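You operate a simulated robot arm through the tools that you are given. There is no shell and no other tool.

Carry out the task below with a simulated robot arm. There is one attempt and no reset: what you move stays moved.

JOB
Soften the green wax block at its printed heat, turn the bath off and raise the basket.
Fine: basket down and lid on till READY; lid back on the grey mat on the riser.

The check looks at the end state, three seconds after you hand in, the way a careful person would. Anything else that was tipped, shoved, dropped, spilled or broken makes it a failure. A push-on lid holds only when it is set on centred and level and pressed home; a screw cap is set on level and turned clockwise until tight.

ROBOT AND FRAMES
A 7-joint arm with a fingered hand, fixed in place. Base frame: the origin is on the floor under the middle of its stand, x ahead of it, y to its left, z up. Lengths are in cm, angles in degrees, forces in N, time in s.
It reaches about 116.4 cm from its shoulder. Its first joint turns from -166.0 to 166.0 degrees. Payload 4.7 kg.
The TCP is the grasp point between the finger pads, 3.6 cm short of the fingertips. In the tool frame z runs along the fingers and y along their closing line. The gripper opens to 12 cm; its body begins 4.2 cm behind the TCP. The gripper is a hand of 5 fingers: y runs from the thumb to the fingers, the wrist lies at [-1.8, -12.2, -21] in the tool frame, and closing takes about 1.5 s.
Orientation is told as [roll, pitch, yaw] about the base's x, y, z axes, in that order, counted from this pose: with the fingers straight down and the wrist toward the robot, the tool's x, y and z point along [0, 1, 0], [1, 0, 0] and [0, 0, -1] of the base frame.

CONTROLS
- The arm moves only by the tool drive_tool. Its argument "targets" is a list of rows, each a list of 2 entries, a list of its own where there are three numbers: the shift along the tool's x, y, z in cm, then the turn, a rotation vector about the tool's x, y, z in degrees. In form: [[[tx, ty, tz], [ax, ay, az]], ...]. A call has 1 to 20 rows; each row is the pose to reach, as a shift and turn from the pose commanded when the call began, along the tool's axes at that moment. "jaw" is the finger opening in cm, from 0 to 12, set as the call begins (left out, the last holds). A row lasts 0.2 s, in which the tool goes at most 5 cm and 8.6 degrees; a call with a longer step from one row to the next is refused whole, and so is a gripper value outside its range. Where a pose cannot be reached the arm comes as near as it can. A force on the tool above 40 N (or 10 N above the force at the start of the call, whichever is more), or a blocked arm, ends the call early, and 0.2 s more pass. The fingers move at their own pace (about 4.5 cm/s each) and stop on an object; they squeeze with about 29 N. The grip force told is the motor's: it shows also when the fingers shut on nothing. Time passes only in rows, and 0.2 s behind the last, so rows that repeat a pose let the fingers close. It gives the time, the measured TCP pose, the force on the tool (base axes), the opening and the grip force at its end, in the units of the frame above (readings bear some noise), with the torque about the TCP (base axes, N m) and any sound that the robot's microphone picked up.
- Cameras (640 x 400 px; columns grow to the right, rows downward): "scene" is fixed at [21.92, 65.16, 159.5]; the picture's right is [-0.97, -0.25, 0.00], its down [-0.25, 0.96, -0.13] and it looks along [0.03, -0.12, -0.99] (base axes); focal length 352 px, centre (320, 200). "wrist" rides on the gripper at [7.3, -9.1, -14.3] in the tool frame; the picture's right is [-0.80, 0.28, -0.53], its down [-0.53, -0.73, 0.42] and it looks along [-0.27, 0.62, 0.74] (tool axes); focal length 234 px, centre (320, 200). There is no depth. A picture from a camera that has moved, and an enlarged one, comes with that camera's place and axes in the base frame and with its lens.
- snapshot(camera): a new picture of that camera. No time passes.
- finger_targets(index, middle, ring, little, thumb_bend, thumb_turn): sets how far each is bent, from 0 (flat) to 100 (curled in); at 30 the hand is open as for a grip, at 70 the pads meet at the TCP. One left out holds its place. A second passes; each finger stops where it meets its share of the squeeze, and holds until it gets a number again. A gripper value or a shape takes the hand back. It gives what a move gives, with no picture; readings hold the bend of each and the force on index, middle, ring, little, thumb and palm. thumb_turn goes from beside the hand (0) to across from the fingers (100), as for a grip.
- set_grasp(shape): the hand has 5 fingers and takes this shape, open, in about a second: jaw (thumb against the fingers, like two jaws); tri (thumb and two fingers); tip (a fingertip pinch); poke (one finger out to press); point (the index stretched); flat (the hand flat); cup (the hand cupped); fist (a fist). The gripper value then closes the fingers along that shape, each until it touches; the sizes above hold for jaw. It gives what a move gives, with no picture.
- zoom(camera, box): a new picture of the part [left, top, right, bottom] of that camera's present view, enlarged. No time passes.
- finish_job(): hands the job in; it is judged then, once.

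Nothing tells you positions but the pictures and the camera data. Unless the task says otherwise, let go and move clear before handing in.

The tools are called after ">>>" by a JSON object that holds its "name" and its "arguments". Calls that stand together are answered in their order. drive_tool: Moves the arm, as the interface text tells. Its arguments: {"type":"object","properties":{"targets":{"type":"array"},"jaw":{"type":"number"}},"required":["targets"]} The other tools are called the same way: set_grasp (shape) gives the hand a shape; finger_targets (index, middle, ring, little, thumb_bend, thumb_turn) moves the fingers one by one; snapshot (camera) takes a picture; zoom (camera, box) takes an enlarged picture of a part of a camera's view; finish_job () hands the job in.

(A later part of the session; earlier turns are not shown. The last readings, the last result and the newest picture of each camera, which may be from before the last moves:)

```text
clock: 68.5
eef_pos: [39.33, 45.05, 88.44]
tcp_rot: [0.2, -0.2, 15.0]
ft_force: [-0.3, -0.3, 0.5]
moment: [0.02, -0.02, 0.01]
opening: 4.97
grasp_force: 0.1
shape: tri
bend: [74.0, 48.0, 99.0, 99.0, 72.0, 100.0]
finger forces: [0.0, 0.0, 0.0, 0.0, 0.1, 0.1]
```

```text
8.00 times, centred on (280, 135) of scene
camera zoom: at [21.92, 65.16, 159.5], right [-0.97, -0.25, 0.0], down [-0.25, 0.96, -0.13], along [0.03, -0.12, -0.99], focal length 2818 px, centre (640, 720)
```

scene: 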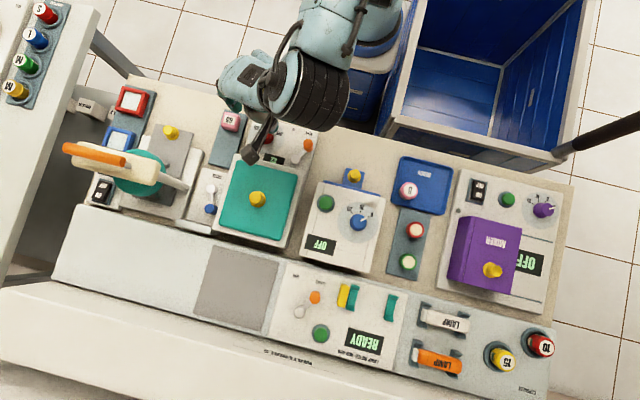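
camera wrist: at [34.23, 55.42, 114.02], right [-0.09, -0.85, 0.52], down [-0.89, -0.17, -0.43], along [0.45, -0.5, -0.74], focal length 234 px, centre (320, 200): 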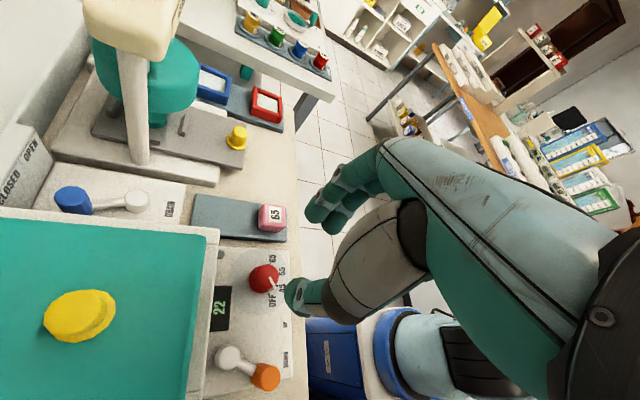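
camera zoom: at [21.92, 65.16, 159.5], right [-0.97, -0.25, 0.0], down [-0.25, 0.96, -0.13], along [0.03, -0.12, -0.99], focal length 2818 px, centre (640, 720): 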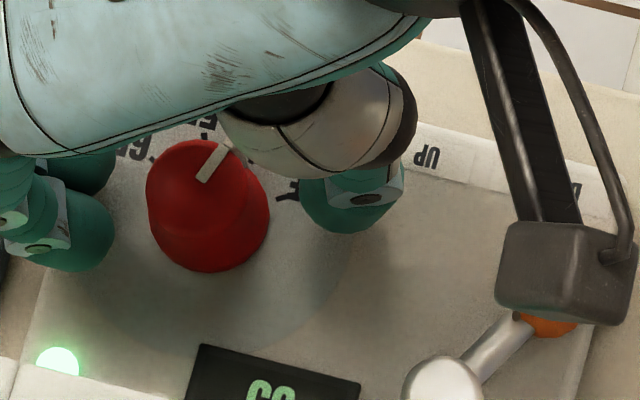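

The pointer's foot lines up with the 45 tick; temperature is 35 and rising. I wait here with the fingers open around the knob.

>>> {"name": "drive_tool", "arguments": {"targets": [[[0, 0, 0], [0, 0, 0]], [[0, 0, 0], [0, 0, 0]], [[0, 0, 0], [0, 0, 0]], [[0, 0, 0], [0, 0, 0]], [[0, 0, 0], [0, 0, 0]], [[0, 0, 0], [0, 0, 0]], [[0, 0, 0], [0, 0, 0]], [[0, 0, 0], [0, 0, 0]], [[0, 0, 0], [0, 0, 0]], [[0, 0, 0], [0, 0, 0]]]}}

>>> {"name": "zoom", "arguments": {"camera": "wrist", "box": [160, 160, 360, 320]}}

```text
clock: 70.7
eef_pos: [39.28, 45.08, 88.43]
tcp_rot: [0.2, -0.2, 15.1]
ft_force: [-0.5, 0.1, 0.1]
moment: [0.01, 0.0, 0.01]
opening: 4.99
grasp_force: 0.0
shape: tri
bend: [74.0, 48.0, 99.0, 99.0, 72.0, 100.0]
finger forces: [0.1, 0.0, 0.0, 0.0, 0.1, 0.1]
```

```text
2.50 times, centred on (260, 240) of wrist
camera zoom: at [28.46, 49.58, 102.68], right [0.48, -0.71, 0.52], down [-0.57, -0.7, -0.43], along [0.67, -0.09, -0.74], focal length 585 px, centre (470, 100)
```

zoom: 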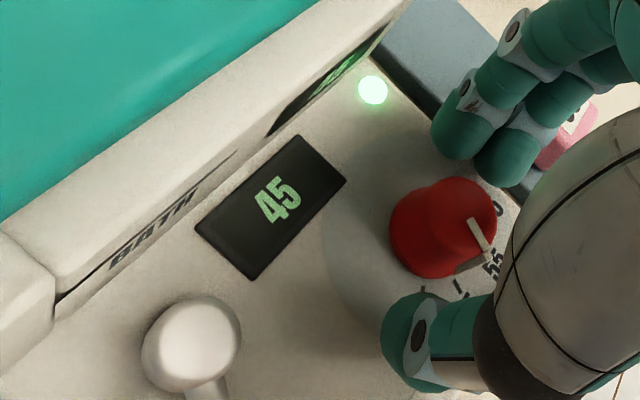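

It reads 45 now. I keep waiting and watch for READY.

>>> {"name": "drive_tool", "arguments": {"targets": [[[0, 0, 0], [0, 0, 0]], [[0, 0, 0], [0, 0, 0]], [[0, 0, 0], [0, 0, 0]], [[0, 0, 0], [0, 0, 0]], [[0, 0, 0], [0, 0, 0]], [[0, 0, 0], [0, 0, 0]], [[0, 0, 0], [0, 0, 0]], [[0, 0, 0], [0, 0, 0]], [[0, 0, 0], [0, 0, 0]], [[0, 0, 0], [0, 0, 0]]]}}

>>> {"name": "zoom", "arguments": {"camera": "wrist", "box": [160, 160, 360, 320]}}

>>> {"name": "zoom", "arguments": {"camera": "scene", "box": [200, 110, 320, 250]}}

```text
clock: 72.9
eef_pos: [39.28, 44.97, 88.35]
tcp_rot: [0.3, -0.2, 15.0]
ft_force: [0.9, 0.2, -0.2]
moment: [0.0, 0.03, 0.01]
opening: 4.99
grasp_force: 0.0
shape: tri
bend: [74.0, 48.0, 99.0, 99.0, 72.0, 100.0]
finger forces: [0.1, 0.0, 0.0, 0.1, 0.1, 0.0]
```

```text
2.50 times, centred on (260, 240) of wrist
camera zoom: at [28.46, 49.58, 102.68], right [0.48, -0.71, 0.52], down [-0.57, -0.7, -0.43], along [0.67, -0.09, -0.74], focal length 585 px, centre (470, 100)
```

zoom: 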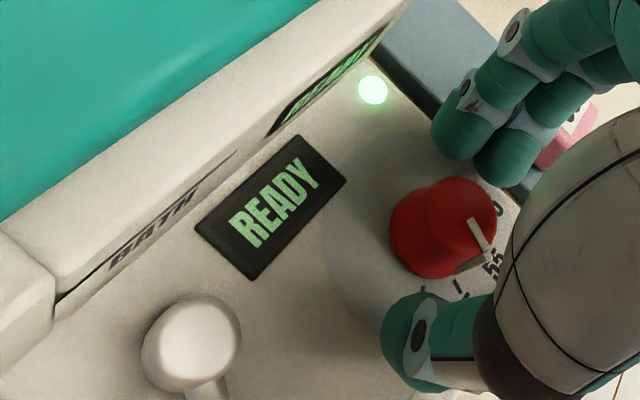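

```text
2.86 times, centred on (260, 180) of scene
camera zoom: at [21.92, 65.16, 159.5], right [-0.97, -0.25, 0.0], down [-0.25, 0.96, -0.13], along [0.03, -0.12, -0.99], focal length 1006 px, centre (491, 257)
```

zoom: 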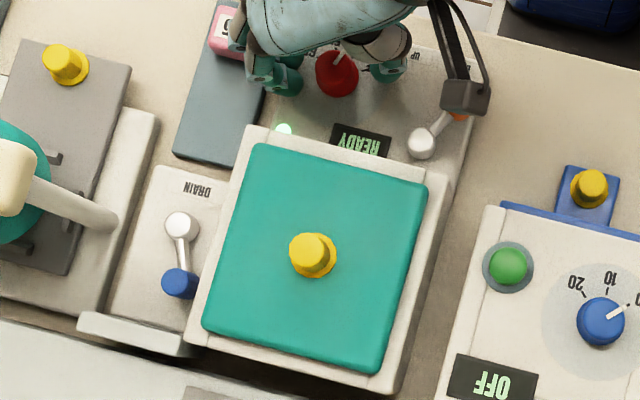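

READY is showing. I close on the knob and turn it back 40° to OFF.

>>> {"name": "drive_tool", "arguments": {"targets": [[[0, 0, 0], [0, 0, 0]], [[0, 0, 0], [0, 0, 0]], [[0, 0, 0], [0, 0, 0]], [[0, 0, 0], [0, 0, 0]], [[0, 0, 0], [0, 0, 0]], [[0, 0, 0], [0, 0, 0]], [[0, 0, 0], [0, 0, 0]]], "jaw": 2}}

>>> {"name": "drive_tool", "arguments": {"targets": [[[0, 0, 0], [0, 0, 5]], [[0, 0, 0], [0, 0, 10]], [[0, 0, 0], [0, 0, 15]], [[0, 0, 0], [0, 0, 20]], [[0, 0, 0], [0, 0, 25]], [[0, 0, 0], [0, 0, 30]], [[0, 0, 0], [0, 0, 35]], [[0, 0, 0], [0, 0, 40]], [[0, 0, 0], [0, 0, 40]]]}}

>>> {"name": "drive_tool", "arguments": {"targets": [[[0, 0, 0], [0, 0, 0]], [[0, 0, 0], [0, 0, 0]], [[0, 0, 0], [0, 0, 0]], [[0, 0, 0], [0, 0, 0]], [[0, 0, 0], [0, 0, 0]]], "jaw": 5}}

>>> {"name": "zoom", "arguments": {"camera": "wrist", "box": [200, 180, 360, 340]}}

>>> {"name": "zoom", "arguments": {"camera": "scene", "box": [200, 110, 320, 250]}}

```text
clock: 74.5
eef_pos: [39.35, 45.0, 88.45]
tcp_rot: [0.2, -0.2, 15.0]
ft_force: [-1.9, -0.9, -4.0]
moment: [-0.01, 0.01, 0.01]
opening: 2.04
grasp_force: 28.9
shape: tri
bend: [73.0, 61.0, 100.0, 100.0, 74.0, 100.0]
finger forces: [12.4, 11.4, 0.0, 0.0, 25.8, 0.1]
```

```text
clock: 76.5
eef_pos: [39.11, 45.02, 88.56]
tcp_rot: [0.2, 0.0, -25.0]
ft_force: [-9.8, 4.4, -11.6]
moment: [0.09, 0.25, 0.0]
opening: 1.95
grasp_force: 29.0
shape: tri
bend: [73.0, 62.0, 100.0, 100.0, 74.0, 100.0]
finger forces: [11.8, 10.3, 0.0, 0.0, 30.6, 0.1]
```

```text
clock: 77.7
eef_pos: [39.35, 44.92, 88.41]
tcp_rot: [0.3, 0.0, -25.1]
ft_force: [0.4, 0.0, 0.2]
moment: [0.01, -0.02, -0.03]
opening: 4.99
grasp_force: 0.2
shape: tri
bend: [74.0, 48.0, 99.0, 99.0, 72.0, 100.0]
finger forces: [0.0, 0.0, 0.0, 0.1, 0.1, 0.0]
```

```text
2.50 times, centred on (280, 260) of wrist
camera zoom: at [34.0, 55.38, 102.79], right [-0.09, -0.85, 0.52], down [-0.89, -0.17, -0.43], along [0.45, -0.5, -0.74], focal length 585 px, centre (420, 50)
```

zoom: 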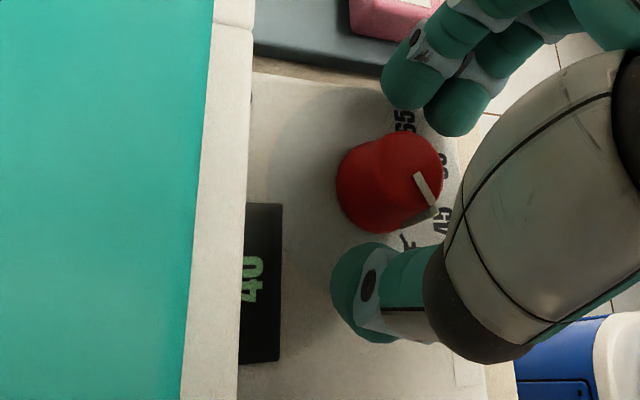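

```text
2.86 times, centred on (260, 180) of scene
camera zoom: at [21.92, 65.16, 159.5], right [-0.97, -0.25, 0.0], down [-0.25, 0.96, -0.13], along [0.03, -0.12, -0.99], focal length 1006 px, centre (491, 257)
```

zoom: 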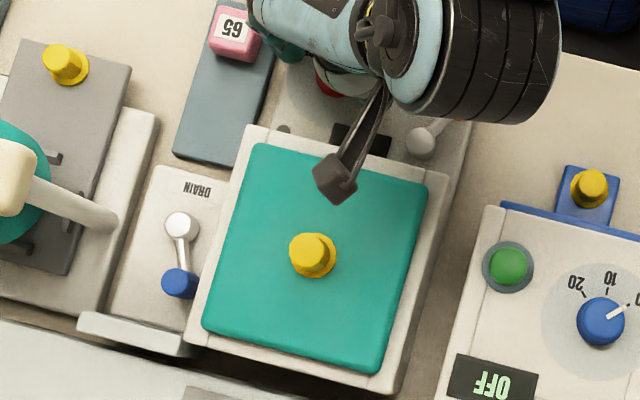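

The light is out and the display is falling (40), so it is off. I rise and verify the pointer.

>>> {"name": "drive_tool", "arguments": {"targets": [[[0, 0, -1], [0, 0, 0]], [[0, 0, -3], [0, 0, 0]], [[0, 0, -6], [0, 0, 0]], [[0, 0, -10], [0, 0, 0]], [[0, 0, -14], [0, 0, 0]]]}}

>>> {"name": "drive_tool", "arguments": {"targets": [[[0, 0, 0], [0, 0, -7.7]], [[0, 0, 0], [0, 0, -15.4]], [[0, 0, 0], [0, 0, -23.1]], [[0, 0, 0], [0, 0, -30.8]], [[0, 0, 0], [0, 0, -38.5]], [[0, 0, 0], [0, 0, -46.2]], [[0, 0, 0], [0, 0, -53.9]], [[0, 0, 0], [0, 0, -61.6]], [[0, 0, 0], [0, 0, -69.3]], [[0, 0, 0], [0, 0, -77]], [[0, 0, 0], [0, 0, -84.7]], [[0, 0, 0], [0, 0, -92.4]], [[0, 0, 0], [0, 0, -100.1]], [[0, 0, 0], [0, 0, -107.8]], [[0, 0, 0], [0, 0, -115]], [[0, 0, 0], [0, 0, -115]]]}}

>>> {"name": "zoom", "arguments": {"camera": "wrist", "box": [180, 180, 340, 300]}}

>>> {"name": "snapshot", "arguments": {"camera": "scene"}}

```text
clock: 78.9
eef_pos: [39.13, 44.78, 102.49]
tcp_rot: [0.2, 0.0, -25.0]
ft_force: [0.0, -0.6, -1.3]
moment: [-0.06, 0.02, 0.0]
opening: 5.0
grasp_force: 0.0
shape: tri
bend: [74.0, 48.0, 99.0, 99.0, 72.0, 100.0]
finger forces: [0.0, 0.1, 0.1, 0.0, 0.0, 0.0]
```

```text
clock: 82.3
eef_pos: [39.4, 44.9, 102.41]
tcp_rot: [-0.1, -0.1, 90.1]
ft_force: [0.9, -0.1, -0.3]
moment: [0.01, 0.0, 0.02]
opening: 4.99
grasp_force: 0.0
shape: tri
bend: [74.0, 48.0, 99.0, 99.0, 72.0, 100.0]
finger forces: [0.1, 0.0, 0.0, 0.0, 0.0, 0.0]
```

```text
3.33 times, centred on (260, 240) of wrist
camera zoom: at [31.94, 35.71, 116.65], right [0.8, 0.28, 0.53], down [0.53, -0.73, -0.43], along [0.27, 0.62, -0.73], focal length 781 px, centre (520, 67)
```

zoom: 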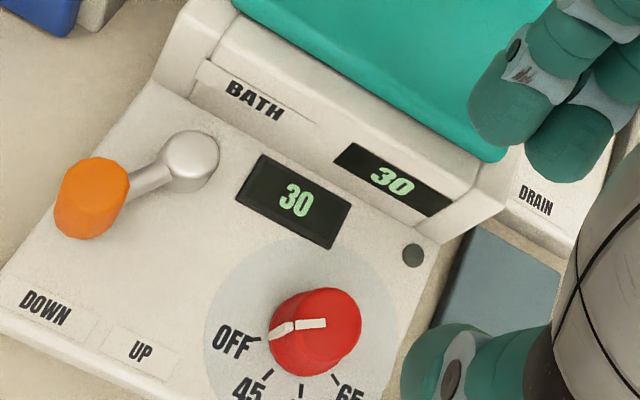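

```text
taken
```

scene: 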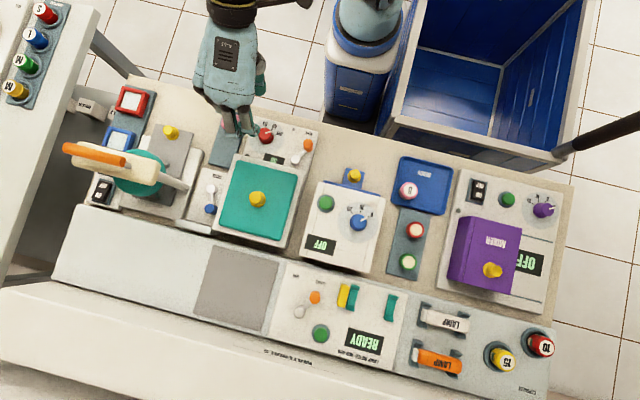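

The pointer is on OFF and the bath is cooling. Now back over the lid knob.

>>> {"name": "drive_tool", "arguments": {"targets": [[[0.6, 2.5, 0], [0, 0, 0]], [[1.2, 5, 0], [0, 0, 0]], [[1.8, 7.5, 0], [0, 0, 0]], [[2.4, 10, 0], [0, 0, 0]], [[3.0, 12.5, 0], [0, 0, 0]], [[3.25, 14.5, 0.5], [0, 0, 0]], [[3.25, 14.5, 2.5], [0, 0, 0]], [[3.25, 14.5, 3.5], [0, 0, 0]], [[3.25, 14.5, 3.5], [0, 0, 0]]]}}

>>> {"name": "zoom", "arguments": {"camera": "wrist", "box": [210, 160, 370, 300]}}

>>> {"name": "zoom", "arguments": {"camera": "scene", "box": [190, 150, 310, 260]}}

```text
clock: 84.3
eef_pos: [36.03, 59.43, 99.07]
tcp_rot: [-0.1, -0.2, 90.0]
ft_force: [0.0, 0.0, 0.2]
moment: [0.02, -0.01, 0.02]
opening: 4.99
grasp_force: 0.1
shape: tri
bend: [74.0, 48.0, 99.0, 99.0, 72.0, 100.0]
finger forces: [0.0, 0.1, 0.0, 0.1, 0.0, 0.0]
```

```text
2.86 times, centred on (290, 230) of wrist
camera zoom: at [28.67, 50.26, 113.24], right [0.8, 0.28, 0.53], down [0.53, -0.73, -0.43], along [0.27, 0.62, -0.73], focal length 669 px, centre (406, 114)
```

zoom: 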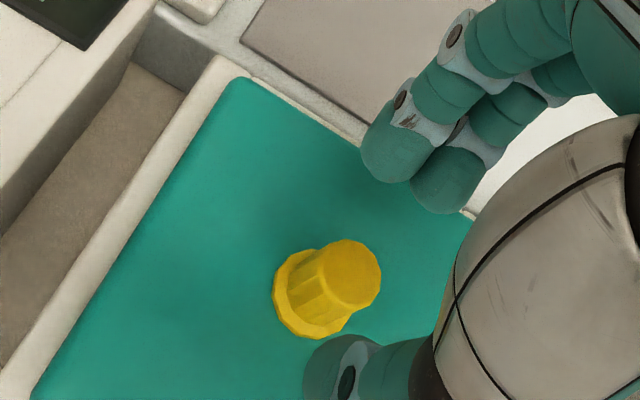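

```text
3.64 times, centred on (250, 205) of scene
camera zoom: at [21.92, 65.16, 159.5], right [-0.97, -0.25, 0.0], down [-0.25, 0.96, -0.13], along [0.03, -0.12, -0.99], focal length 1281 px, centre (574, 182)
```

zoom: 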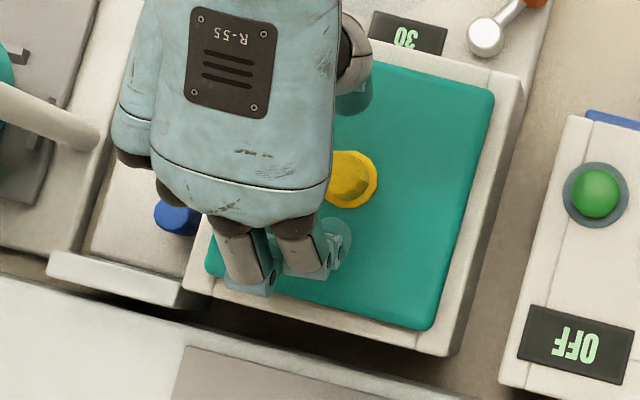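

Slight correction and down to grasp height (z≈95.5).

>>> {"name": "drive_tool", "arguments": {"targets": [[[-0.1, 0.2, 1], [0, 0, 0]], [[-0.1, 0.2, 2], [0, 0, 0]], [[-0.1, 0.2, 3], [0, 0, 0]], [[-0.1, 0.2, 3.5], [0, 0, 0]], [[-0.1, 0.2, 3.5], [0, 0, 0]]]}}

>>> {"name": "zoom", "arguments": {"camera": "wrist", "box": [210, 160, 370, 300]}}

```text
clock: 85.5
eef_pos: [36.45, 59.64, 95.51]
tcp_rot: [-0.1, -0.2, 90.0]
ft_force: [-1.0, 0.6, 0.2]
moment: [-0.01, 0.0, 0.0]
opening: 4.99
grasp_force: 0.1
shape: tri
bend: [74.0, 48.0, 99.0, 99.0, 72.0, 100.0]
finger forces: [0.1, 0.0, 0.0, 0.1, 0.0, 0.0]
```

```text
2.86 times, centred on (290, 230) of wrist
camera zoom: at [28.87, 50.44, 109.72], right [0.8, 0.28, 0.53], down [0.53, -0.73, -0.43], along [0.27, 0.62, -0.73], focal length 669 px, centre (406, 114)
```

zoom: 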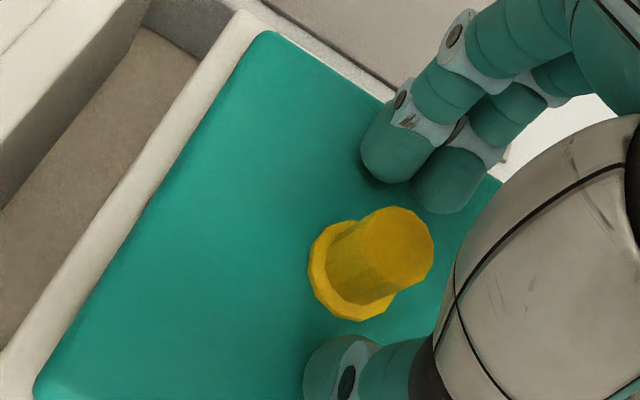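

Same view as at the earlier good grasp. I nudge 0.15 cm and close.

>>> {"name": "drive_tool", "arguments": {"targets": [[[0, 0.15, 0], [0, 0, 0]], [[0, 0.15, 0], [0, 0, 0]]]}}

>>> {"name": "drive_tool", "arguments": {"targets": [[[0, 0, 0], [0, 0, 0]], [[0, 0, 0], [0, 0, 0]], [[0, 0, 0], [0, 0, 0]], [[0, 0, 0], [0, 0, 0]], [[0, 0, 0], [0, 0, 0]], [[0, 0, 0], [0, 0, 0]], [[0, 0, 0], [0, 0, 0]], [[0, 0, 0], [0, 0, 0]]], "jaw": 1.2}}

>>> {"name": "drive_tool", "arguments": {"targets": [[[0, 0, -0.3], [0, 0, 0]], [[0, 0, -0.6], [0, 0, 0]], [[0, 0, -1.0], [0, 0, 0]], [[0, 0, -1.5], [0, 0, 0]], [[0, 0, -2.0], [0, 0, 0]], [[0, 0, -2.0], [0, 0, 0]]]}}

>>> {"name": "zoom", "arguments": {"camera": "wrist", "box": [160, 140, 360, 340]}}

>>> {"name": "zoom", "arguments": {"camera": "scene", "box": [190, 150, 310, 260]}}

```text
clock: 86.1
eef_pos: [36.26, 59.81, 95.52]
tcp_rot: [-0.1, -0.2, 89.9]
ft_force: [-0.5, -0.1, 1.1]
moment: [0.0, 0.02, 0.0]
opening: 4.98
grasp_force: 0.0
shape: tri
bend: [74.0, 48.0, 99.0, 99.0, 72.0, 100.0]
finger forces: [0.1, 0.1, 0.0, 0.0, 0.0, 0.0]
```

```text
clock: 87.9
eef_pos: [36.26, 59.84, 95.51]
tcp_rot: [-0.2, -0.2, 90.0]
ft_force: [-0.2, 1.0, 0.0]
moment: [0.09, -0.02, -0.04]
opening: 1.42
grasp_force: 29.4
shape: tri
bend: [73.0, 67.0, 100.0, 100.0, 74.0, 100.0]
finger forces: [13.8, 10.7, 0.0, 0.0, 24.7, 0.1]
```

```text
clock: 89.3
eef_pos: [36.21, 59.74, 97.54]
tcp_rot: [-0.2, -0.2, 90.0]
ft_force: [-0.4, 0.0, -0.1]
moment: [0.02, 0.02, 0.0]
opening: 1.44
grasp_force: 28.8
shape: tri
bend: [73.0, 67.0, 100.0, 100.0, 74.0, 100.0]
finger forces: [13.9, 10.8, 0.0, 0.0, 24.9, 0.0]
```

```text
2.00 times, centred on (260, 240) of wrist
camera zoom: at [28.79, 50.57, 111.71], right [0.8, 0.28, 0.53], down [0.53, -0.73, -0.43], along [0.27, 0.62, -0.73], focal length 468 px, centre (440, 120)
```

zoom: 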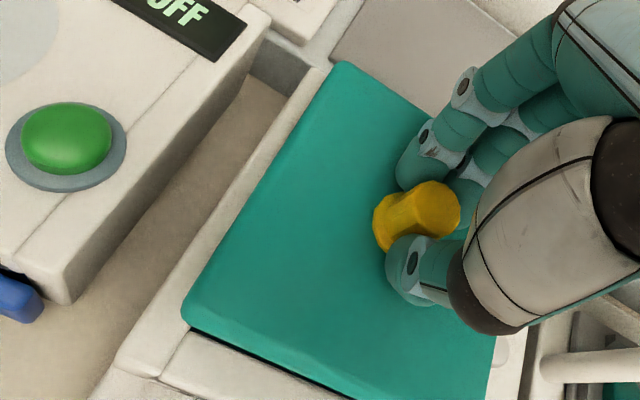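

```text
3.64 times, centred on (250, 205) of scene
camera zoom: at [21.92, 65.16, 159.5], right [-0.97, -0.25, 0.0], down [-0.25, 0.96, -0.13], along [0.03, -0.12, -0.99], focal length 1281 px, centre (574, 182)
```

zoom: 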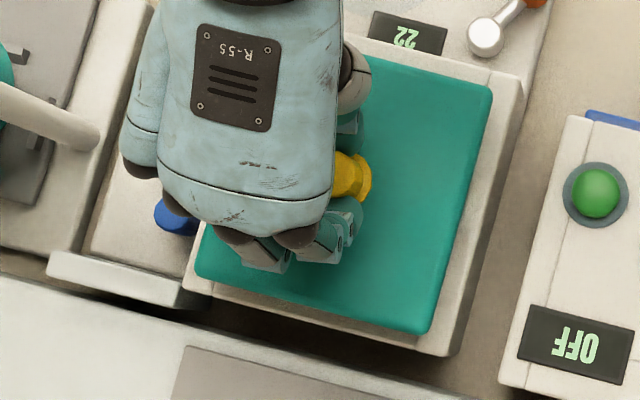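

The lid is off and level. I raise to z≈100 and carry it +18 cm in y back over the grey mat.

>>> {"name": "drive_tool", "arguments": {"targets": [[[0, 0, -1.5], [0, 0, 0]], [[0, 0.5, -2.7], [0, 0, 0]], [[0, 2, -2.7], [0, 0, 0]], [[0, 4, -2.7], [0, 0, 0]], [[0, 6, -2.7], [0, 0, 0]], [[-0.05, 8, -2.7], [0, 0, 0]], [[-0.1, 10, -2.7], [0, 0, 0]], [[-0.15, 12, -2.7], [0, 0, 0]], [[-0.18, 14, -2.7], [0, 0, 0]], [[-0.18, 16, -2.7], [0, 0, 0]], [[-0.18, 17.4, -2.7], [0, 0, 0]], [[-0.18, 18.0, -2.7], [0, 0, 0]], [[-0.18, 18.0, -2.7], [0, 0, 0]]]}}

>>> {"name": "drive_tool", "arguments": {"targets": [[[0, 0, 1.2], [0, 0, 0]], [[0, 0, 2.4], [0, 0, 0]], [[0, 0, 3.6], [0, 0, 0]], [[0, 0, 4.8], [0, 0, 0]], [[0, 0, 5.4], [0, 0, 0]], [[0, 0, 5.4], [0, 0, 0]]]}}

>>> {"name": "zoom", "arguments": {"camera": "scene", "box": [180, 230, 300, 350]}}

>>> {"name": "zoom", "arguments": {"camera": "wrist", "box": [160, 140, 360, 340]}}

```text
clock: 92.1
eef_pos: [36.41, 77.88, 100.43]
tcp_rot: [-0.1, -0.2, 90.0]
ft_force: [0.3, 0.0, -0.2]
moment: [-0.04, 0.02, 0.02]
opening: 1.41
grasp_force: 29.1
shape: tri
bend: [73.0, 67.0, 100.0, 100.0, 74.0, 100.0]
finger forces: [14.3, 10.9, 0.1, 0.1, 24.9, 0.1]
```

```text
clock: 93.5
eef_pos: [36.42, 77.93, 94.76]
tcp_rot: [-0.2, -0.2, 89.9]
ft_force: [0.1, 0.0, -1.7]
moment: [-0.02, 0.04, 0.02]
opening: 1.43
grasp_force: 28.7
shape: tri
bend: [73.0, 67.0, 100.0, 100.0, 74.0, 100.0]
finger forces: [14.2, 10.8, 0.0, 0.0, 25.0, 0.0]
```

```text
3.33 times, centred on (240, 290) of scene
camera zoom: at [21.92, 65.16, 159.5], right [-0.97, -0.25, 0.0], down [-0.25, 0.96, -0.13], along [0.03, -0.12, -0.99], focal length 1174 px, centre (587, -100)
```

zoom: 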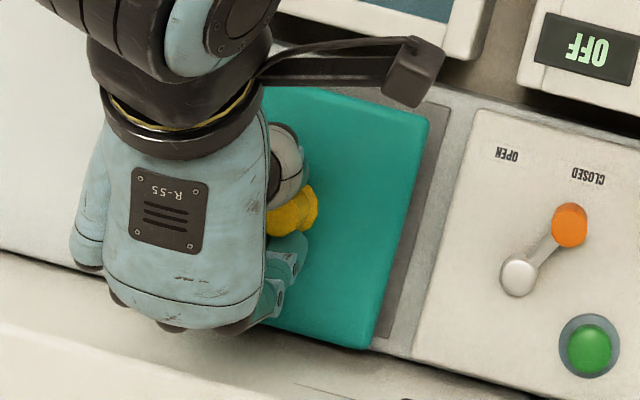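

```text
2.00 times, centred on (260, 240) of wrist
camera zoom: at [29.04, 68.71, 109.06], right [0.8, 0.28, 0.53], down [0.53, -0.73, -0.43], along [0.27, 0.62, -0.73], focal length 468 px, centre (440, 120)
```

zoom: 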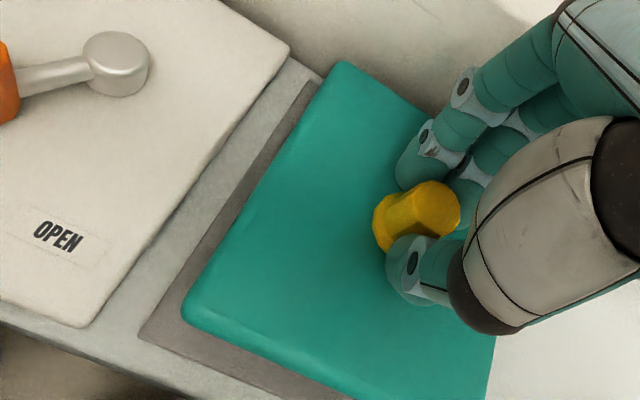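

Nearly down. I check the lid corners against the mat corners at high zoom.

>>> {"name": "zoom", "arguments": {"camera": "scene", "box": [240, 250, 288, 280]}}

>>> {"name": "zoom", "arguments": {"camera": "scene", "box": [225, 310, 273, 340]}}

>>> {"name": "zoom", "arguments": {"camera": "wrist", "box": [165, 260, 265, 340]}}

>>> {"name": "zoom", "arguments": {"camera": "wrist", "box": [270, 310, 370, 390]}}

>>> {"name": "zoom", "arguments": {"camera": "wrist", "box": [250, 150, 330, 210]}}

```text
13.33 times, centred on (264, 265) of scene
camera zoom: at [21.92, 65.16, 159.5], right [-0.97, -0.25, 0.0], down [-0.25, 0.96, -0.13], along [0.03, -0.12, -0.99], focal length 4697 px, centre (1067, -667)
```

zoom: 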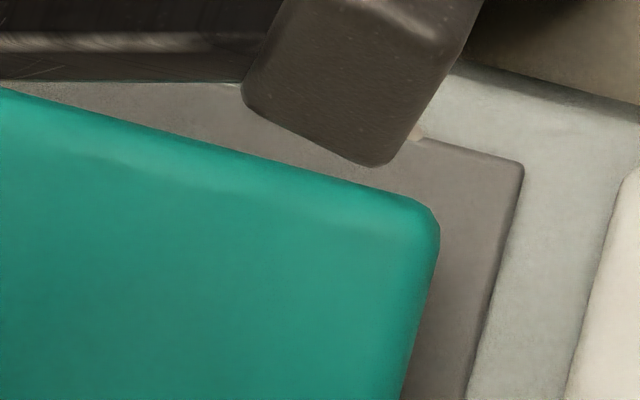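

```text
13.33 times, centred on (249, 325) of scene
camera zoom: at [21.92, 65.16, 159.5], right [-0.97, -0.25, 0.0], down [-0.25, 0.96, -0.13], along [0.03, -0.12, -0.99], focal length 4697 px, centre (1267, -1467)
```

zoom: 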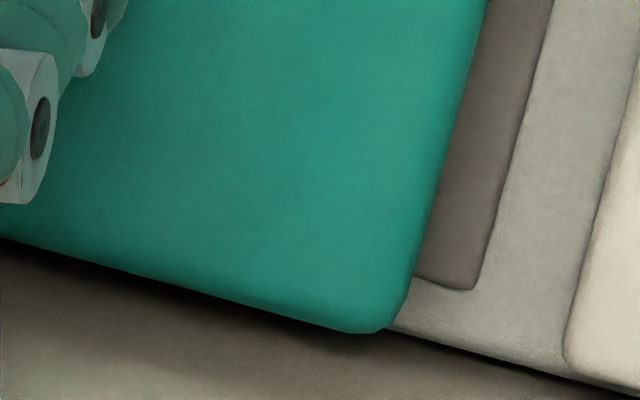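

```text
5.00 times, centred on (215, 300) of wrist
camera zoom: at [29.04, 68.71, 109.06], right [0.8, 0.28, 0.53], down [0.53, -0.73, -0.43], along [0.27, 0.62, -0.73], focal length 1171 px, centre (845, -300)
```

zoom: 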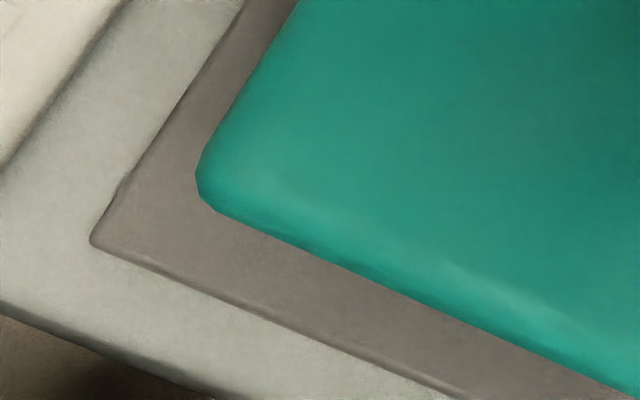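

```text
5.00 times, centred on (320, 350) of wrist
camera zoom: at [29.04, 68.71, 109.06], right [0.8, 0.28, 0.53], down [0.53, -0.73, -0.43], along [0.27, 0.62, -0.73], focal length 1171 px, centre (320, -550)
```

zoom: 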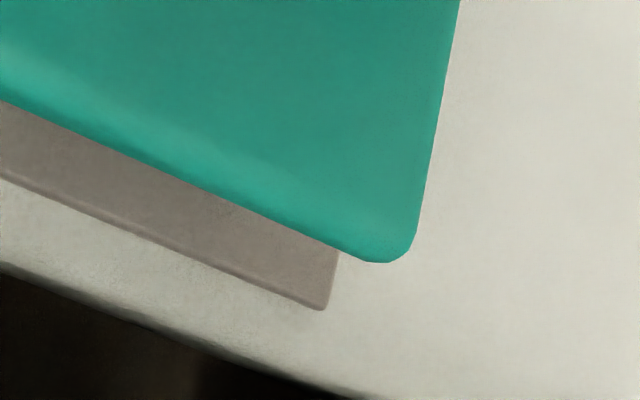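

```text
6.67 times, centred on (290, 180) of wrist
camera zoom: at [29.04, 68.71, 109.06], right [0.8, 0.28, 0.53], down [0.53, -0.73, -0.43], along [0.27, 0.62, -0.73], focal length 1561 px, centre (520, 333)
```

zoom: 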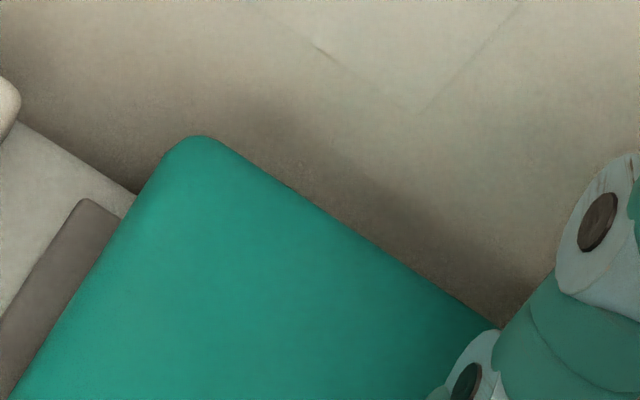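

The lid is centred in x but about 0.4 cm too far toward the wall (+y). I shift −0.42 cm and lower onto the mat.

>>> {"name": "drive_tool", "arguments": {"targets": [[[0, -0.2, 0], [0, 0, 0]], [[0, -0.42, 0], [0, 0, 0]], [[0, -0.42, 0.3], [0, 0, 0]], [[0, -0.42, 0.6], [0, 0, 0]], [[0, -0.42, 0.6], [0, 0, 0]]]}}

>>> {"name": "zoom", "arguments": {"camera": "scene", "box": [240, 250, 288, 280]}}

>>> {"name": "zoom", "arguments": {"camera": "scene", "box": [225, 310, 273, 340]}}

```text
clock: 94.7
eef_pos: [36.43, 77.51, 94.14]
tcp_rot: [-0.1, -0.3, 89.9]
ft_force: [0.4, 0.2, -0.1]
moment: [-0.02, -0.03, 0.04]
opening: 1.43
grasp_force: 29.3
shape: tri
bend: [73.0, 67.0, 100.0, 100.0, 74.0, 100.0]
finger forces: [14.2, 10.9, 0.1, 0.0, 24.9, 0.1]
```

```text
13.33 times, centred on (264, 265) of scene
camera zoom: at [21.92, 65.16, 159.5], right [-0.97, -0.25, 0.0], down [-0.25, 0.96, -0.13], along [0.03, -0.12, -0.99], focal length 4697 px, centre (1067, -667)
```

zoom: 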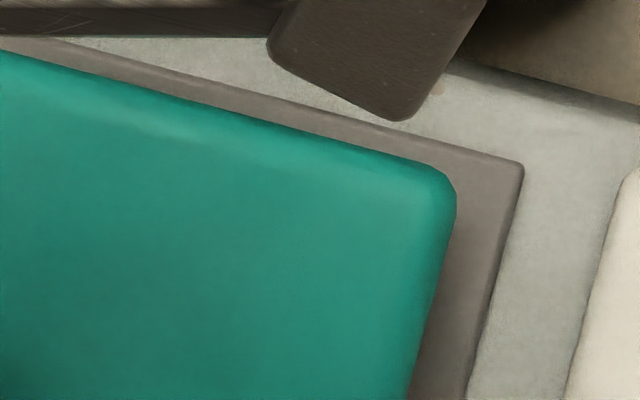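

```text
13.33 times, centred on (249, 325) of scene
camera zoom: at [21.92, 65.16, 159.5], right [-0.97, -0.25, 0.0], down [-0.25, 0.96, -0.13], along [0.03, -0.12, -0.99], focal length 4697 px, centre (1267, -1467)
```

zoom: 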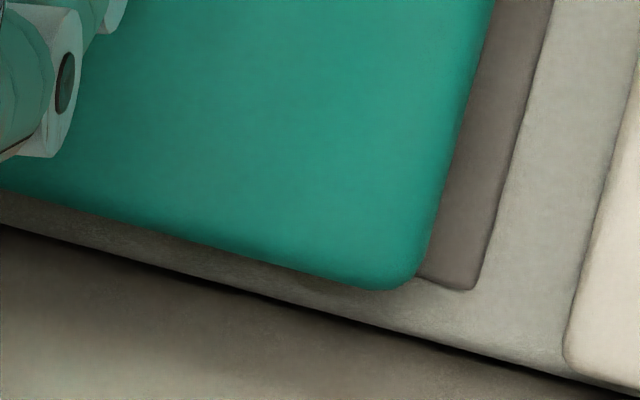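

The lid now sits over the mat as it did originally. I lower the remaining few millimetres to contact.

>>> {"name": "drive_tool", "arguments": {"targets": [[[0, 0, 0.12], [0, 0, 0]], [[0, 0, 0.24], [0, 0, 0]], [[0, 0, 0.24], [0, 0, 0]]]}}

>>> {"name": "drive_tool", "arguments": {"targets": [[[0, 0, 0.1], [0, 0, 0]], [[0, 0, 0.2], [0, 0, 0]], [[0, 0, 0.2], [0, 0, 0]]]}}

```text
clock: 95.5
eef_pos: [36.45, 77.38, 93.92]
tcp_rot: [-0.1, -0.2, 90.0]
ft_force: [-0.2, -0.9, -0.6]
moment: [0.02, -0.04, -0.04]
opening: 1.45
grasp_force: 28.7
shape: tri
bend: [73.0, 67.0, 100.0, 100.0, 74.0, 100.0]
finger forces: [14.1, 10.9, 0.0, 0.0, 25.0, 0.1]
```

```text
clock: 96.3
eef_pos: [36.4, 77.35, 93.8]
tcp_rot: [-0.1, -0.2, 90.0]
ft_force: [0.3, -0.8, -0.3]
moment: [-0.03, 0.02, -0.02]
opening: 1.45
grasp_force: 28.8
shape: tri
bend: [73.0, 67.0, 100.0, 100.0, 74.0, 100.0]
finger forces: [14.3, 11.0, 0.0, 0.0, 24.9, 0.1]
```

No contact yet; continue.

>>> {"name": "drive_tool", "arguments": {"targets": [[[0, 0, 0.1], [0, 0, 0]], [[0, 0, 0.15], [0, 0, 0]], [[0, 0, 0.15], [0, 0, 0]]]}}

>>> {"name": "drive_tool", "arguments": {"targets": [[[0, 0, 0.1], [0, 0, 0]], [[0, 0, 0.15], [0, 0, 0]], [[0, 0, 0.15], [0, 0, 0]]]}}

```text
clock: 97.1
eef_pos: [36.46, 77.44, 93.75]
tcp_rot: [-0.1, -0.2, 90.1]
ft_force: [1.4, 0.2, 1.3]
moment: [0.04, 0.02, 0.0]
opening: 1.4
grasp_force: 29.2
shape: tri
bend: [73.0, 67.0, 100.0, 100.0, 74.0, 100.0]
finger forces: [14.1, 11.3, 0.0, 0.1, 25.3, 0.0]
```

```text
clock: 97.9
eef_pos: [36.54, 77.34, 93.56]
tcp_rot: [-0.1, -0.3, 90.1]
ft_force: [2.1, -0.9, 7.6]
moment: [0.1, -0.04, -0.02]
opening: 1.41
grasp_force: 29.4
shape: tri
bend: [73.0, 67.0, 100.0, 100.0, 74.0, 100.0]
finger forces: [14.3, 13.0, 0.0, 0.0, 26.5, 0.1]
```

Contact (7.6 N). I release and rise.

>>> {"name": "drive_tool", "arguments": {"targets": [[[0, 0, -0.1], [0, 0, 0]], [[0, 0, -0.1], [0, 0, 0]], [[0, 0, -0.1], [0, 0, 0]], [[0, 0, -0.1], [0, 0, 0]], [[0, 0, -0.1], [0, 0, 0]], [[0, 0, -0.1], [0, 0, 0]]], "jaw": 5}}

>>> {"name": "drive_tool", "arguments": {"targets": [[[0, 0, -1], [0, 0, 0]], [[0, 0, -2.5], [0, 0, 0]], [[0, 0, -5], [0, 0, 0]], [[0, 0, -8], [0, 0, 0]], [[0, 0, -10], [0, 0, 0]]]}}

>>> {"name": "zoom", "arguments": {"camera": "scene", "box": [180, 230, 300, 350]}}

>>> {"name": "zoom", "arguments": {"camera": "wrist", "box": [160, 140, 360, 340]}}

```text
clock: 99.3
eef_pos: [36.44, 77.56, 93.58]
tcp_rot: [-0.1, -0.1, 90.1]
ft_force: [-0.6, 0.2, 0.1]
moment: [0.0, -0.01, 0.02]
opening: 4.97
grasp_force: 0.0
shape: tri
bend: [74.0, 48.0, 99.0, 99.0, 72.0, 100.0]
finger forces: [0.0, 0.0, 0.1, 0.1, 0.0, 0.0]
```

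```text
clock: 100.5
eef_pos: [36.25, 77.37, 103.61]
tcp_rot: [-0.1, -0.2, 90.0]
ft_force: [-0.1, 0.2, 0.2]
moment: [-0.02, -0.02, 0.03]
opening: 4.97
grasp_force: 0.0
shape: tri
bend: [74.0, 48.0, 99.0, 99.0, 72.0, 100.0]
finger forces: [0.0, 0.1, 0.1, 0.0, 0.0, 0.0]
```

```text
3.33 times, centred on (240, 290) of scene
camera zoom: at [21.92, 65.16, 159.5], right [-0.97, -0.25, 0.0], down [-0.25, 0.96, -0.13], along [0.03, -0.12, -0.99], focal length 1174 px, centre (587, -100)
```

zoom: 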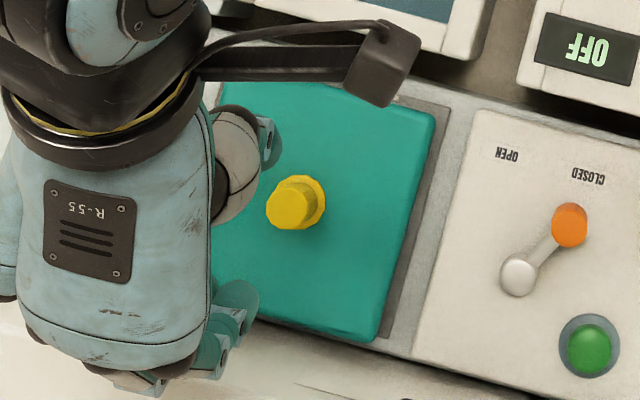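

```text
2.00 times, centred on (260, 240) of wrist
camera zoom: at [28.93, 68.22, 117.85], right [0.8, 0.28, 0.53], down [0.53, -0.73, -0.43], along [0.27, 0.62, -0.73], focal length 468 px, centre (440, 120)
```

zoom: 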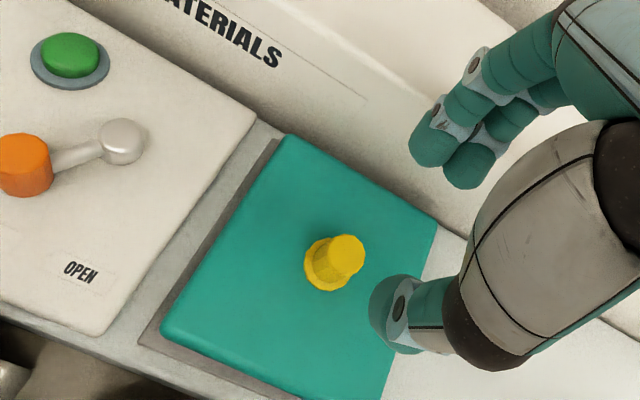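

The lid rests back on the grey mat just as before. Next, the lever: I go to the orange handle (now at ≈(29.9, 45.0)) with yaw 0 so that the thumb is on its −x side.

>>> {"name": "drive_tool", "arguments": {"targets": [[[0.3, -2, 0], [0, 0, 5]], [[0.7, -4, 0], [0, 0, 10]], [[1.1, -6, 0], [0, 0, 15]], [[1.5, -8, 0], [0, 0, 20]], [[1.9, -10, 0], [0, 0, 25]], [[2.3, -12, 0], [0, 0, 30]], [[2.7, -14, 0], [0, 0, 36]], [[3.1, -16, 0], [0, 0, 42]], [[3.5, -18, 0], [0, 0, 48]], [[3.9, -20, 0], [0, 0, 54]], [[4.3, -22, 0], [0, 0, 60]], [[4.7, -24, 0], [0, 0, 66]], [[5.1, -26, 0], [0, 0, 72]], [[5.5, -28, 0], [0, 0, 78]], [[5.9, -30, 0], [0, 0, 84]], [[6.3, -32, 0], [0, 0, 90]], [[6.35, -33.2, 0], [0, 0, 90]], [[6.35, -33.2, 0], [0, 0, 90]]], "jaw": 3.6}}

>>> {"name": "drive_tool", "arguments": {"targets": [[[0, 0, 2.5], [0, 0, 0]], [[0, 0, 5], [0, 0, 0]], [[0, 0, 7.5], [0, 0, 0]], [[0, 0, 10], [0, 0, 0]], [[0, 0, 10], [0, 0, 0]]]}}

>>> {"name": "zoom", "arguments": {"camera": "wrist", "box": [180, 180, 360, 320]}}

>>> {"name": "zoom", "arguments": {"camera": "scene", "box": [230, 90, 358, 180]}}

```text
clock: 104.3
eef_pos: [30.03, 44.24, 103.39]
tcp_rot: [0.2, -0.1, 0.0]
ft_force: [-0.1, 0.1, -0.2]
moment: [0.02, 0.02, 0.01]
opening: 3.67
grasp_force: 0.0
shape: tri
bend: [74.0, 54.0, 99.0, 99.0, 74.0, 100.0]
finger forces: [0.1, 0.1, 0.0, 0.0, 0.0, 0.0]
```

```text
clock: 105.5
eef_pos: [30.15, 44.17, 93.49]
tcp_rot: [0.2, -0.2, 0.1]
ft_force: [0.8, 0.9, 0.2]
moment: [0.01, 0.04, -0.01]
opening: 3.64
grasp_force: 0.1
shape: tri
bend: [74.0, 54.0, 99.0, 99.0, 74.0, 100.0]
finger forces: [0.0, 0.1, 0.0, 0.0, 0.1, 0.0]
```

```text
2.86 times, centred on (270, 250) of wrist
camera zoom: at [20.9, 51.44, 107.73], right [0.28, -0.81, 0.52], down [-0.73, -0.53, -0.43], along [0.62, -0.26, -0.74], focal length 669 px, centre (463, 57)
```

zoom: 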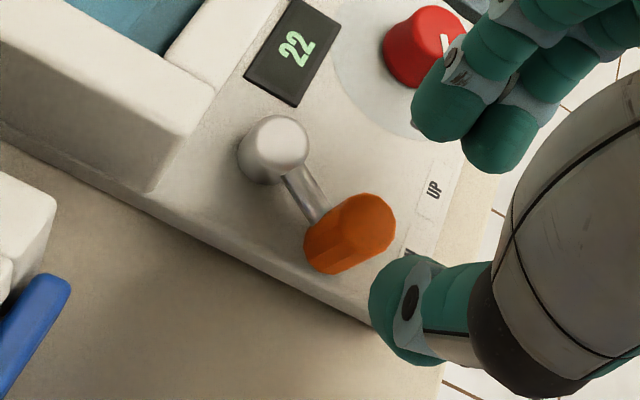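

```text
4.44 times, centred on (294, 135) of scene
camera zoom: at [21.92, 65.16, 159.5], right [-0.97, -0.25, 0.0], down [-0.25, 0.96, -0.13], along [0.03, -0.12, -0.99], focal length 1566 px, centre (436, 489)
```

zoom: 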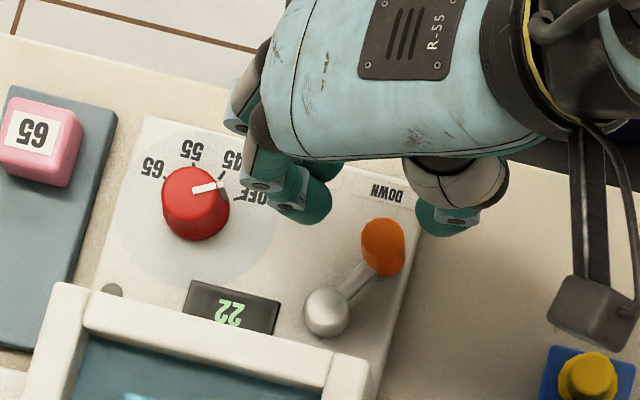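

The handle is at about (29.8, 45.1). I shift slightly so the thumb lines up with it and descend to z≈89.

>>> {"name": "drive_tool", "arguments": {"targets": [[[0.5, -0.35, 0], [0, 0, 0]], [[0.5, -0.35, 1.5], [0, 0, 0]], [[0.5, -0.35, 3], [0, 0, 0]], [[0.5, -0.35, 4], [0, 0, 0]], [[0.5, -0.35, 4.6], [0, 0, 0]], [[0.5, -0.35, 4.6], [0, 0, 0]]]}}

>>> {"name": "zoom", "arguments": {"camera": "wrist", "box": [180, 180, 360, 320]}}

>>> {"name": "zoom", "arguments": {"camera": "scene", "box": [230, 90, 358, 180]}}

```text
clock: 106.9
eef_pos: [29.55, 44.77, 88.86]
tcp_rot: [0.1, -0.1, 0.1]
ft_force: [-0.1, 0.0, -0.4]
moment: [-0.04, 0.01, 0.02]
opening: 3.63
grasp_force: 0.0
shape: tri
bend: [74.0, 54.0, 99.0, 99.0, 74.0, 100.0]
finger forces: [0.0, 0.0, 0.0, 0.0, 0.0, 0.1]
```

```text
2.86 times, centred on (270, 250) of wrist
camera zoom: at [20.41, 51.93, 103.09], right [0.28, -0.81, 0.52], down [-0.73, -0.53, -0.43], along [0.62, -0.26, -0.74], focal length 669 px, centre (463, 57)
```

zoom: 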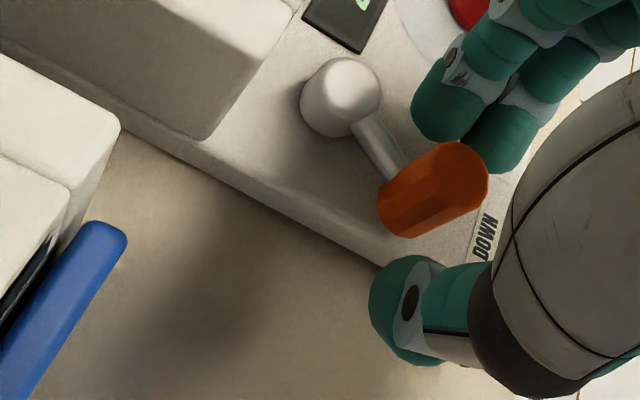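

```text
4.44 times, centred on (294, 135) of scene
camera zoom: at [21.92, 65.16, 159.5], right [-0.97, -0.25, 0.0], down [-0.25, 0.96, -0.13], along [0.03, -0.12, -0.99], focal length 1566 px, centre (436, 489)
```

zoom: 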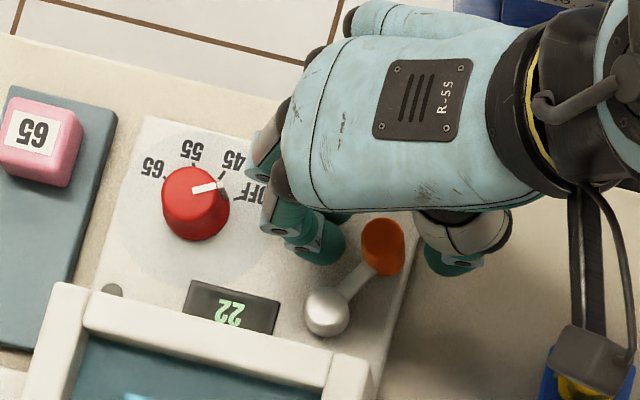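

Thumb and index straddle the handle. I push +x, phase one with the present opening.

>>> {"name": "drive_tool", "arguments": {"targets": [[[0, 0.4, 0], [0, 0, 0]], [[0, 0.8, 0], [0, 0, 0]], [[0, 1.2, 0], [0, 0, 0]], [[0, 1.6, 0], [0, 0, 0]], [[0, 2.0, 0], [0, 0, 0]], [[0, 2.4, 0], [0, 0, 0]], [[0, 2.7, 0], [0, 0, 0]]]}}

>>> {"name": "zoom", "arguments": {"camera": "scene", "box": [230, 90, 358, 180]}}

>>> {"name": "zoom", "arguments": {"camera": "wrist", "box": [180, 180, 360, 320]}}

```text
clock: 108.5
eef_pos: [32.38, 44.58, 88.87]
tcp_rot: [0.2, -0.1, -0.1]
ft_force: [-4.0, -4.5, 0.7]
moment: [-0.14, 0.09, 0.09]
opening: 3.77
grasp_force: 0.1
shape: tri
bend: [74.0, 54.0, 99.0, 99.0, 72.0, 100.0]
finger forces: [0.0, 0.1, 0.1, 0.1, 5.5, 0.0]
```

```text
4.44 times, centred on (294, 135) of scene
camera zoom: at [21.92, 65.16, 159.5], right [-0.97, -0.25, 0.0], down [-0.25, 0.96, -0.13], along [0.03, -0.12, -0.99], focal length 1566 px, centre (436, 489)
```

zoom: 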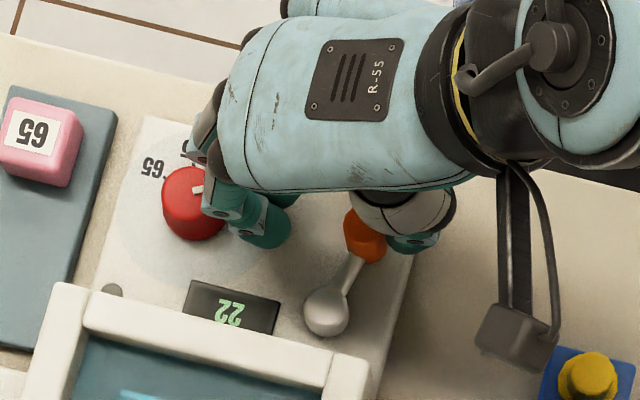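

```text
2.86 times, centred on (270, 250) of wrist
camera zoom: at [23.18, 51.84, 103.16], right [0.28, -0.81, 0.52], down [-0.73, -0.53, -0.43], along [0.62, -0.26, -0.74], focal length 669 px, centre (463, 57)
```

zoom: 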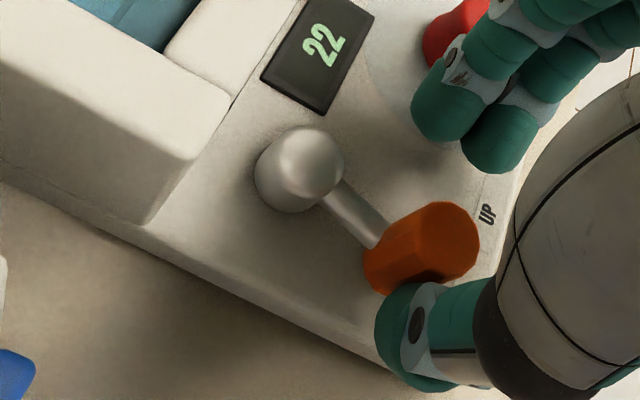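

The lever follows the thumb. Phase two: narrow the opening so the index clears the red knob, and push on.

>>> {"name": "drive_tool", "arguments": {"targets": [[[0, 0, 0], [0, 0, 0]], [[0, 0.2, 0], [0, 0, 0]], [[0, 0.5, 0], [0, 0, 0]], [[0, 0.8, 0], [0, 0, 0]], [[0, 1.1, 0], [0, 0, 0]], [[0, 1.4, 0], [0, 0, 0]], [[0, 1.6, 0], [0, 0, 0]], [[0, 1.6, 0], [0, 0, 0]]], "jaw": 2.7}}

>>> {"name": "zoom", "arguments": {"camera": "scene", "box": [200, 90, 328, 240]}}

>>> {"name": "zoom", "arguments": {"camera": "wrist", "box": [180, 180, 360, 320]}}

```text
clock: 110.3
eef_pos: [34.04, 44.83, 88.87]
tcp_rot: [0.3, -0.1, 0.0]
ft_force: [-2.6, -1.5, 0.9]
moment: [-0.11, 0.01, -0.03]
opening: 2.7
grasp_force: 0.1
shape: tri
bend: [74.0, 58.0, 99.0, 99.0, 73.0, 100.0]
finger forces: [0.1, 2.0, 0.0, 0.1, 1.4, 0.0]
```

```text
2.67 times, centred on (264, 165) of scene
camera zoom: at [21.92, 65.16, 159.5], right [-0.97, -0.25, 0.0], down [-0.25, 0.96, -0.13], along [0.03, -0.12, -0.99], focal length 939 px, centre (469, 293)
```

zoom: 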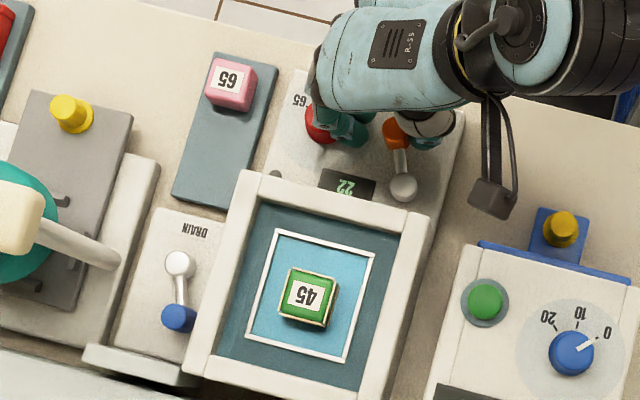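

```text
2.86 times, centred on (270, 250) of wrist
camera zoom: at [24.74, 51.98, 103.14], right [0.28, -0.81, 0.52], down [-0.73, -0.53, -0.43], along [0.62, -0.26, -0.74], focal length 669 px, centre (463, 57)
```

zoom: 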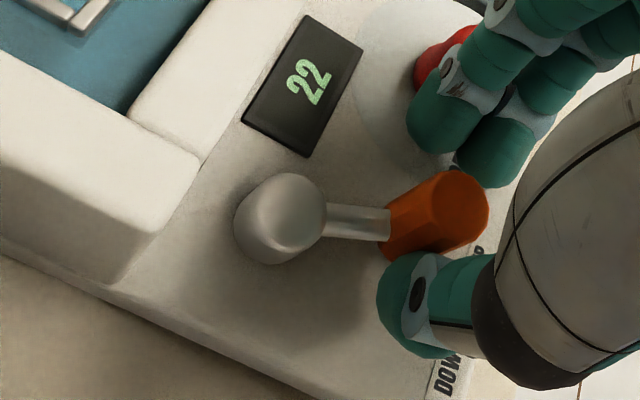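

The basket is up with the block showing, but the handle is a bit short of the UP end and the middle finger may graze the red knob. I close the jaw slightly so the thumb finishes the push while the fingers move away from the knob.

>>> {"name": "drive_tool", "arguments": {"targets": [[[0, 0, 0], [0, 0, 0]], [[0, 0, 0], [0, 0, 0]], [[0, 0, 0], [0, 0, 0]], [[0, 0, 0], [0, 0, 0]]], "jaw": 2.0}}

>>> {"name": "zoom", "arguments": {"camera": "scene", "box": [240, 100, 320, 160]}}

>>> {"name": "zoom", "arguments": {"camera": "wrist", "box": [180, 180, 360, 320]}}

```text
clock: 111.3
eef_pos: [33.88, 44.7, 88.77]
tcp_rot: [0.2, 0.0, 0.0]
ft_force: [-1.2, -1.1, -0.5]
moment: [0.01, 0.05, 0.0]
opening: 2.06
grasp_force: 0.1
shape: tri
bend: [73.0, 60.0, 99.0, 99.0, 73.0, 100.0]
finger forces: [0.0, 0.1, 0.0, 0.1, 0.7, 0.0]
```

```text
6.67 times, centred on (280, 130) of scene
camera zoom: at [21.92, 65.16, 159.5], right [-0.97, -0.25, 0.0], down [-0.25, 0.96, -0.13], along [0.03, -0.12, -0.99], focal length 2348 px, centre (587, 667)
```

zoom: 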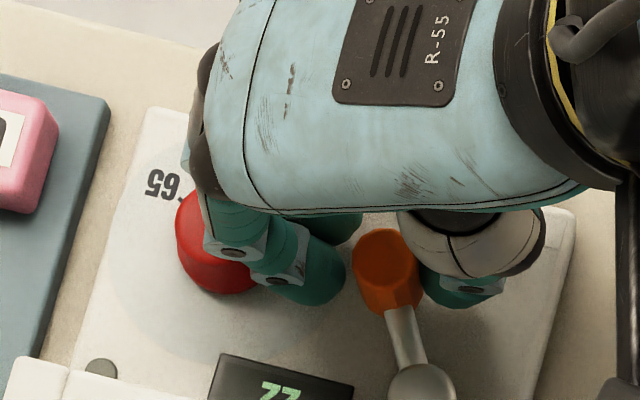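

```text
2.86 times, centred on (270, 250) of wrist
camera zoom: at [24.74, 51.98, 103.11], right [0.28, -0.81, 0.52], down [-0.73, -0.53, -0.43], along [0.62, -0.26, -0.74], focal length 669 px, centre (463, 57)
```

zoom: 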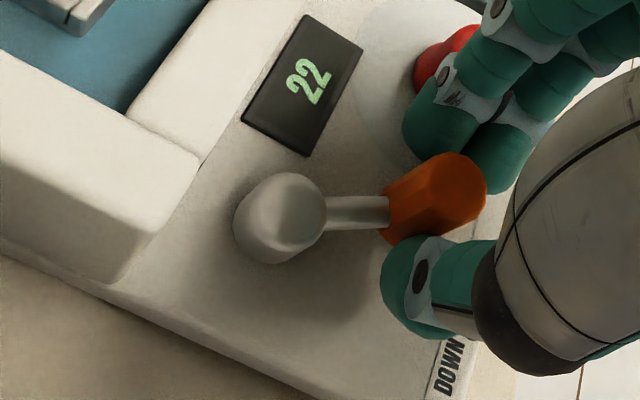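

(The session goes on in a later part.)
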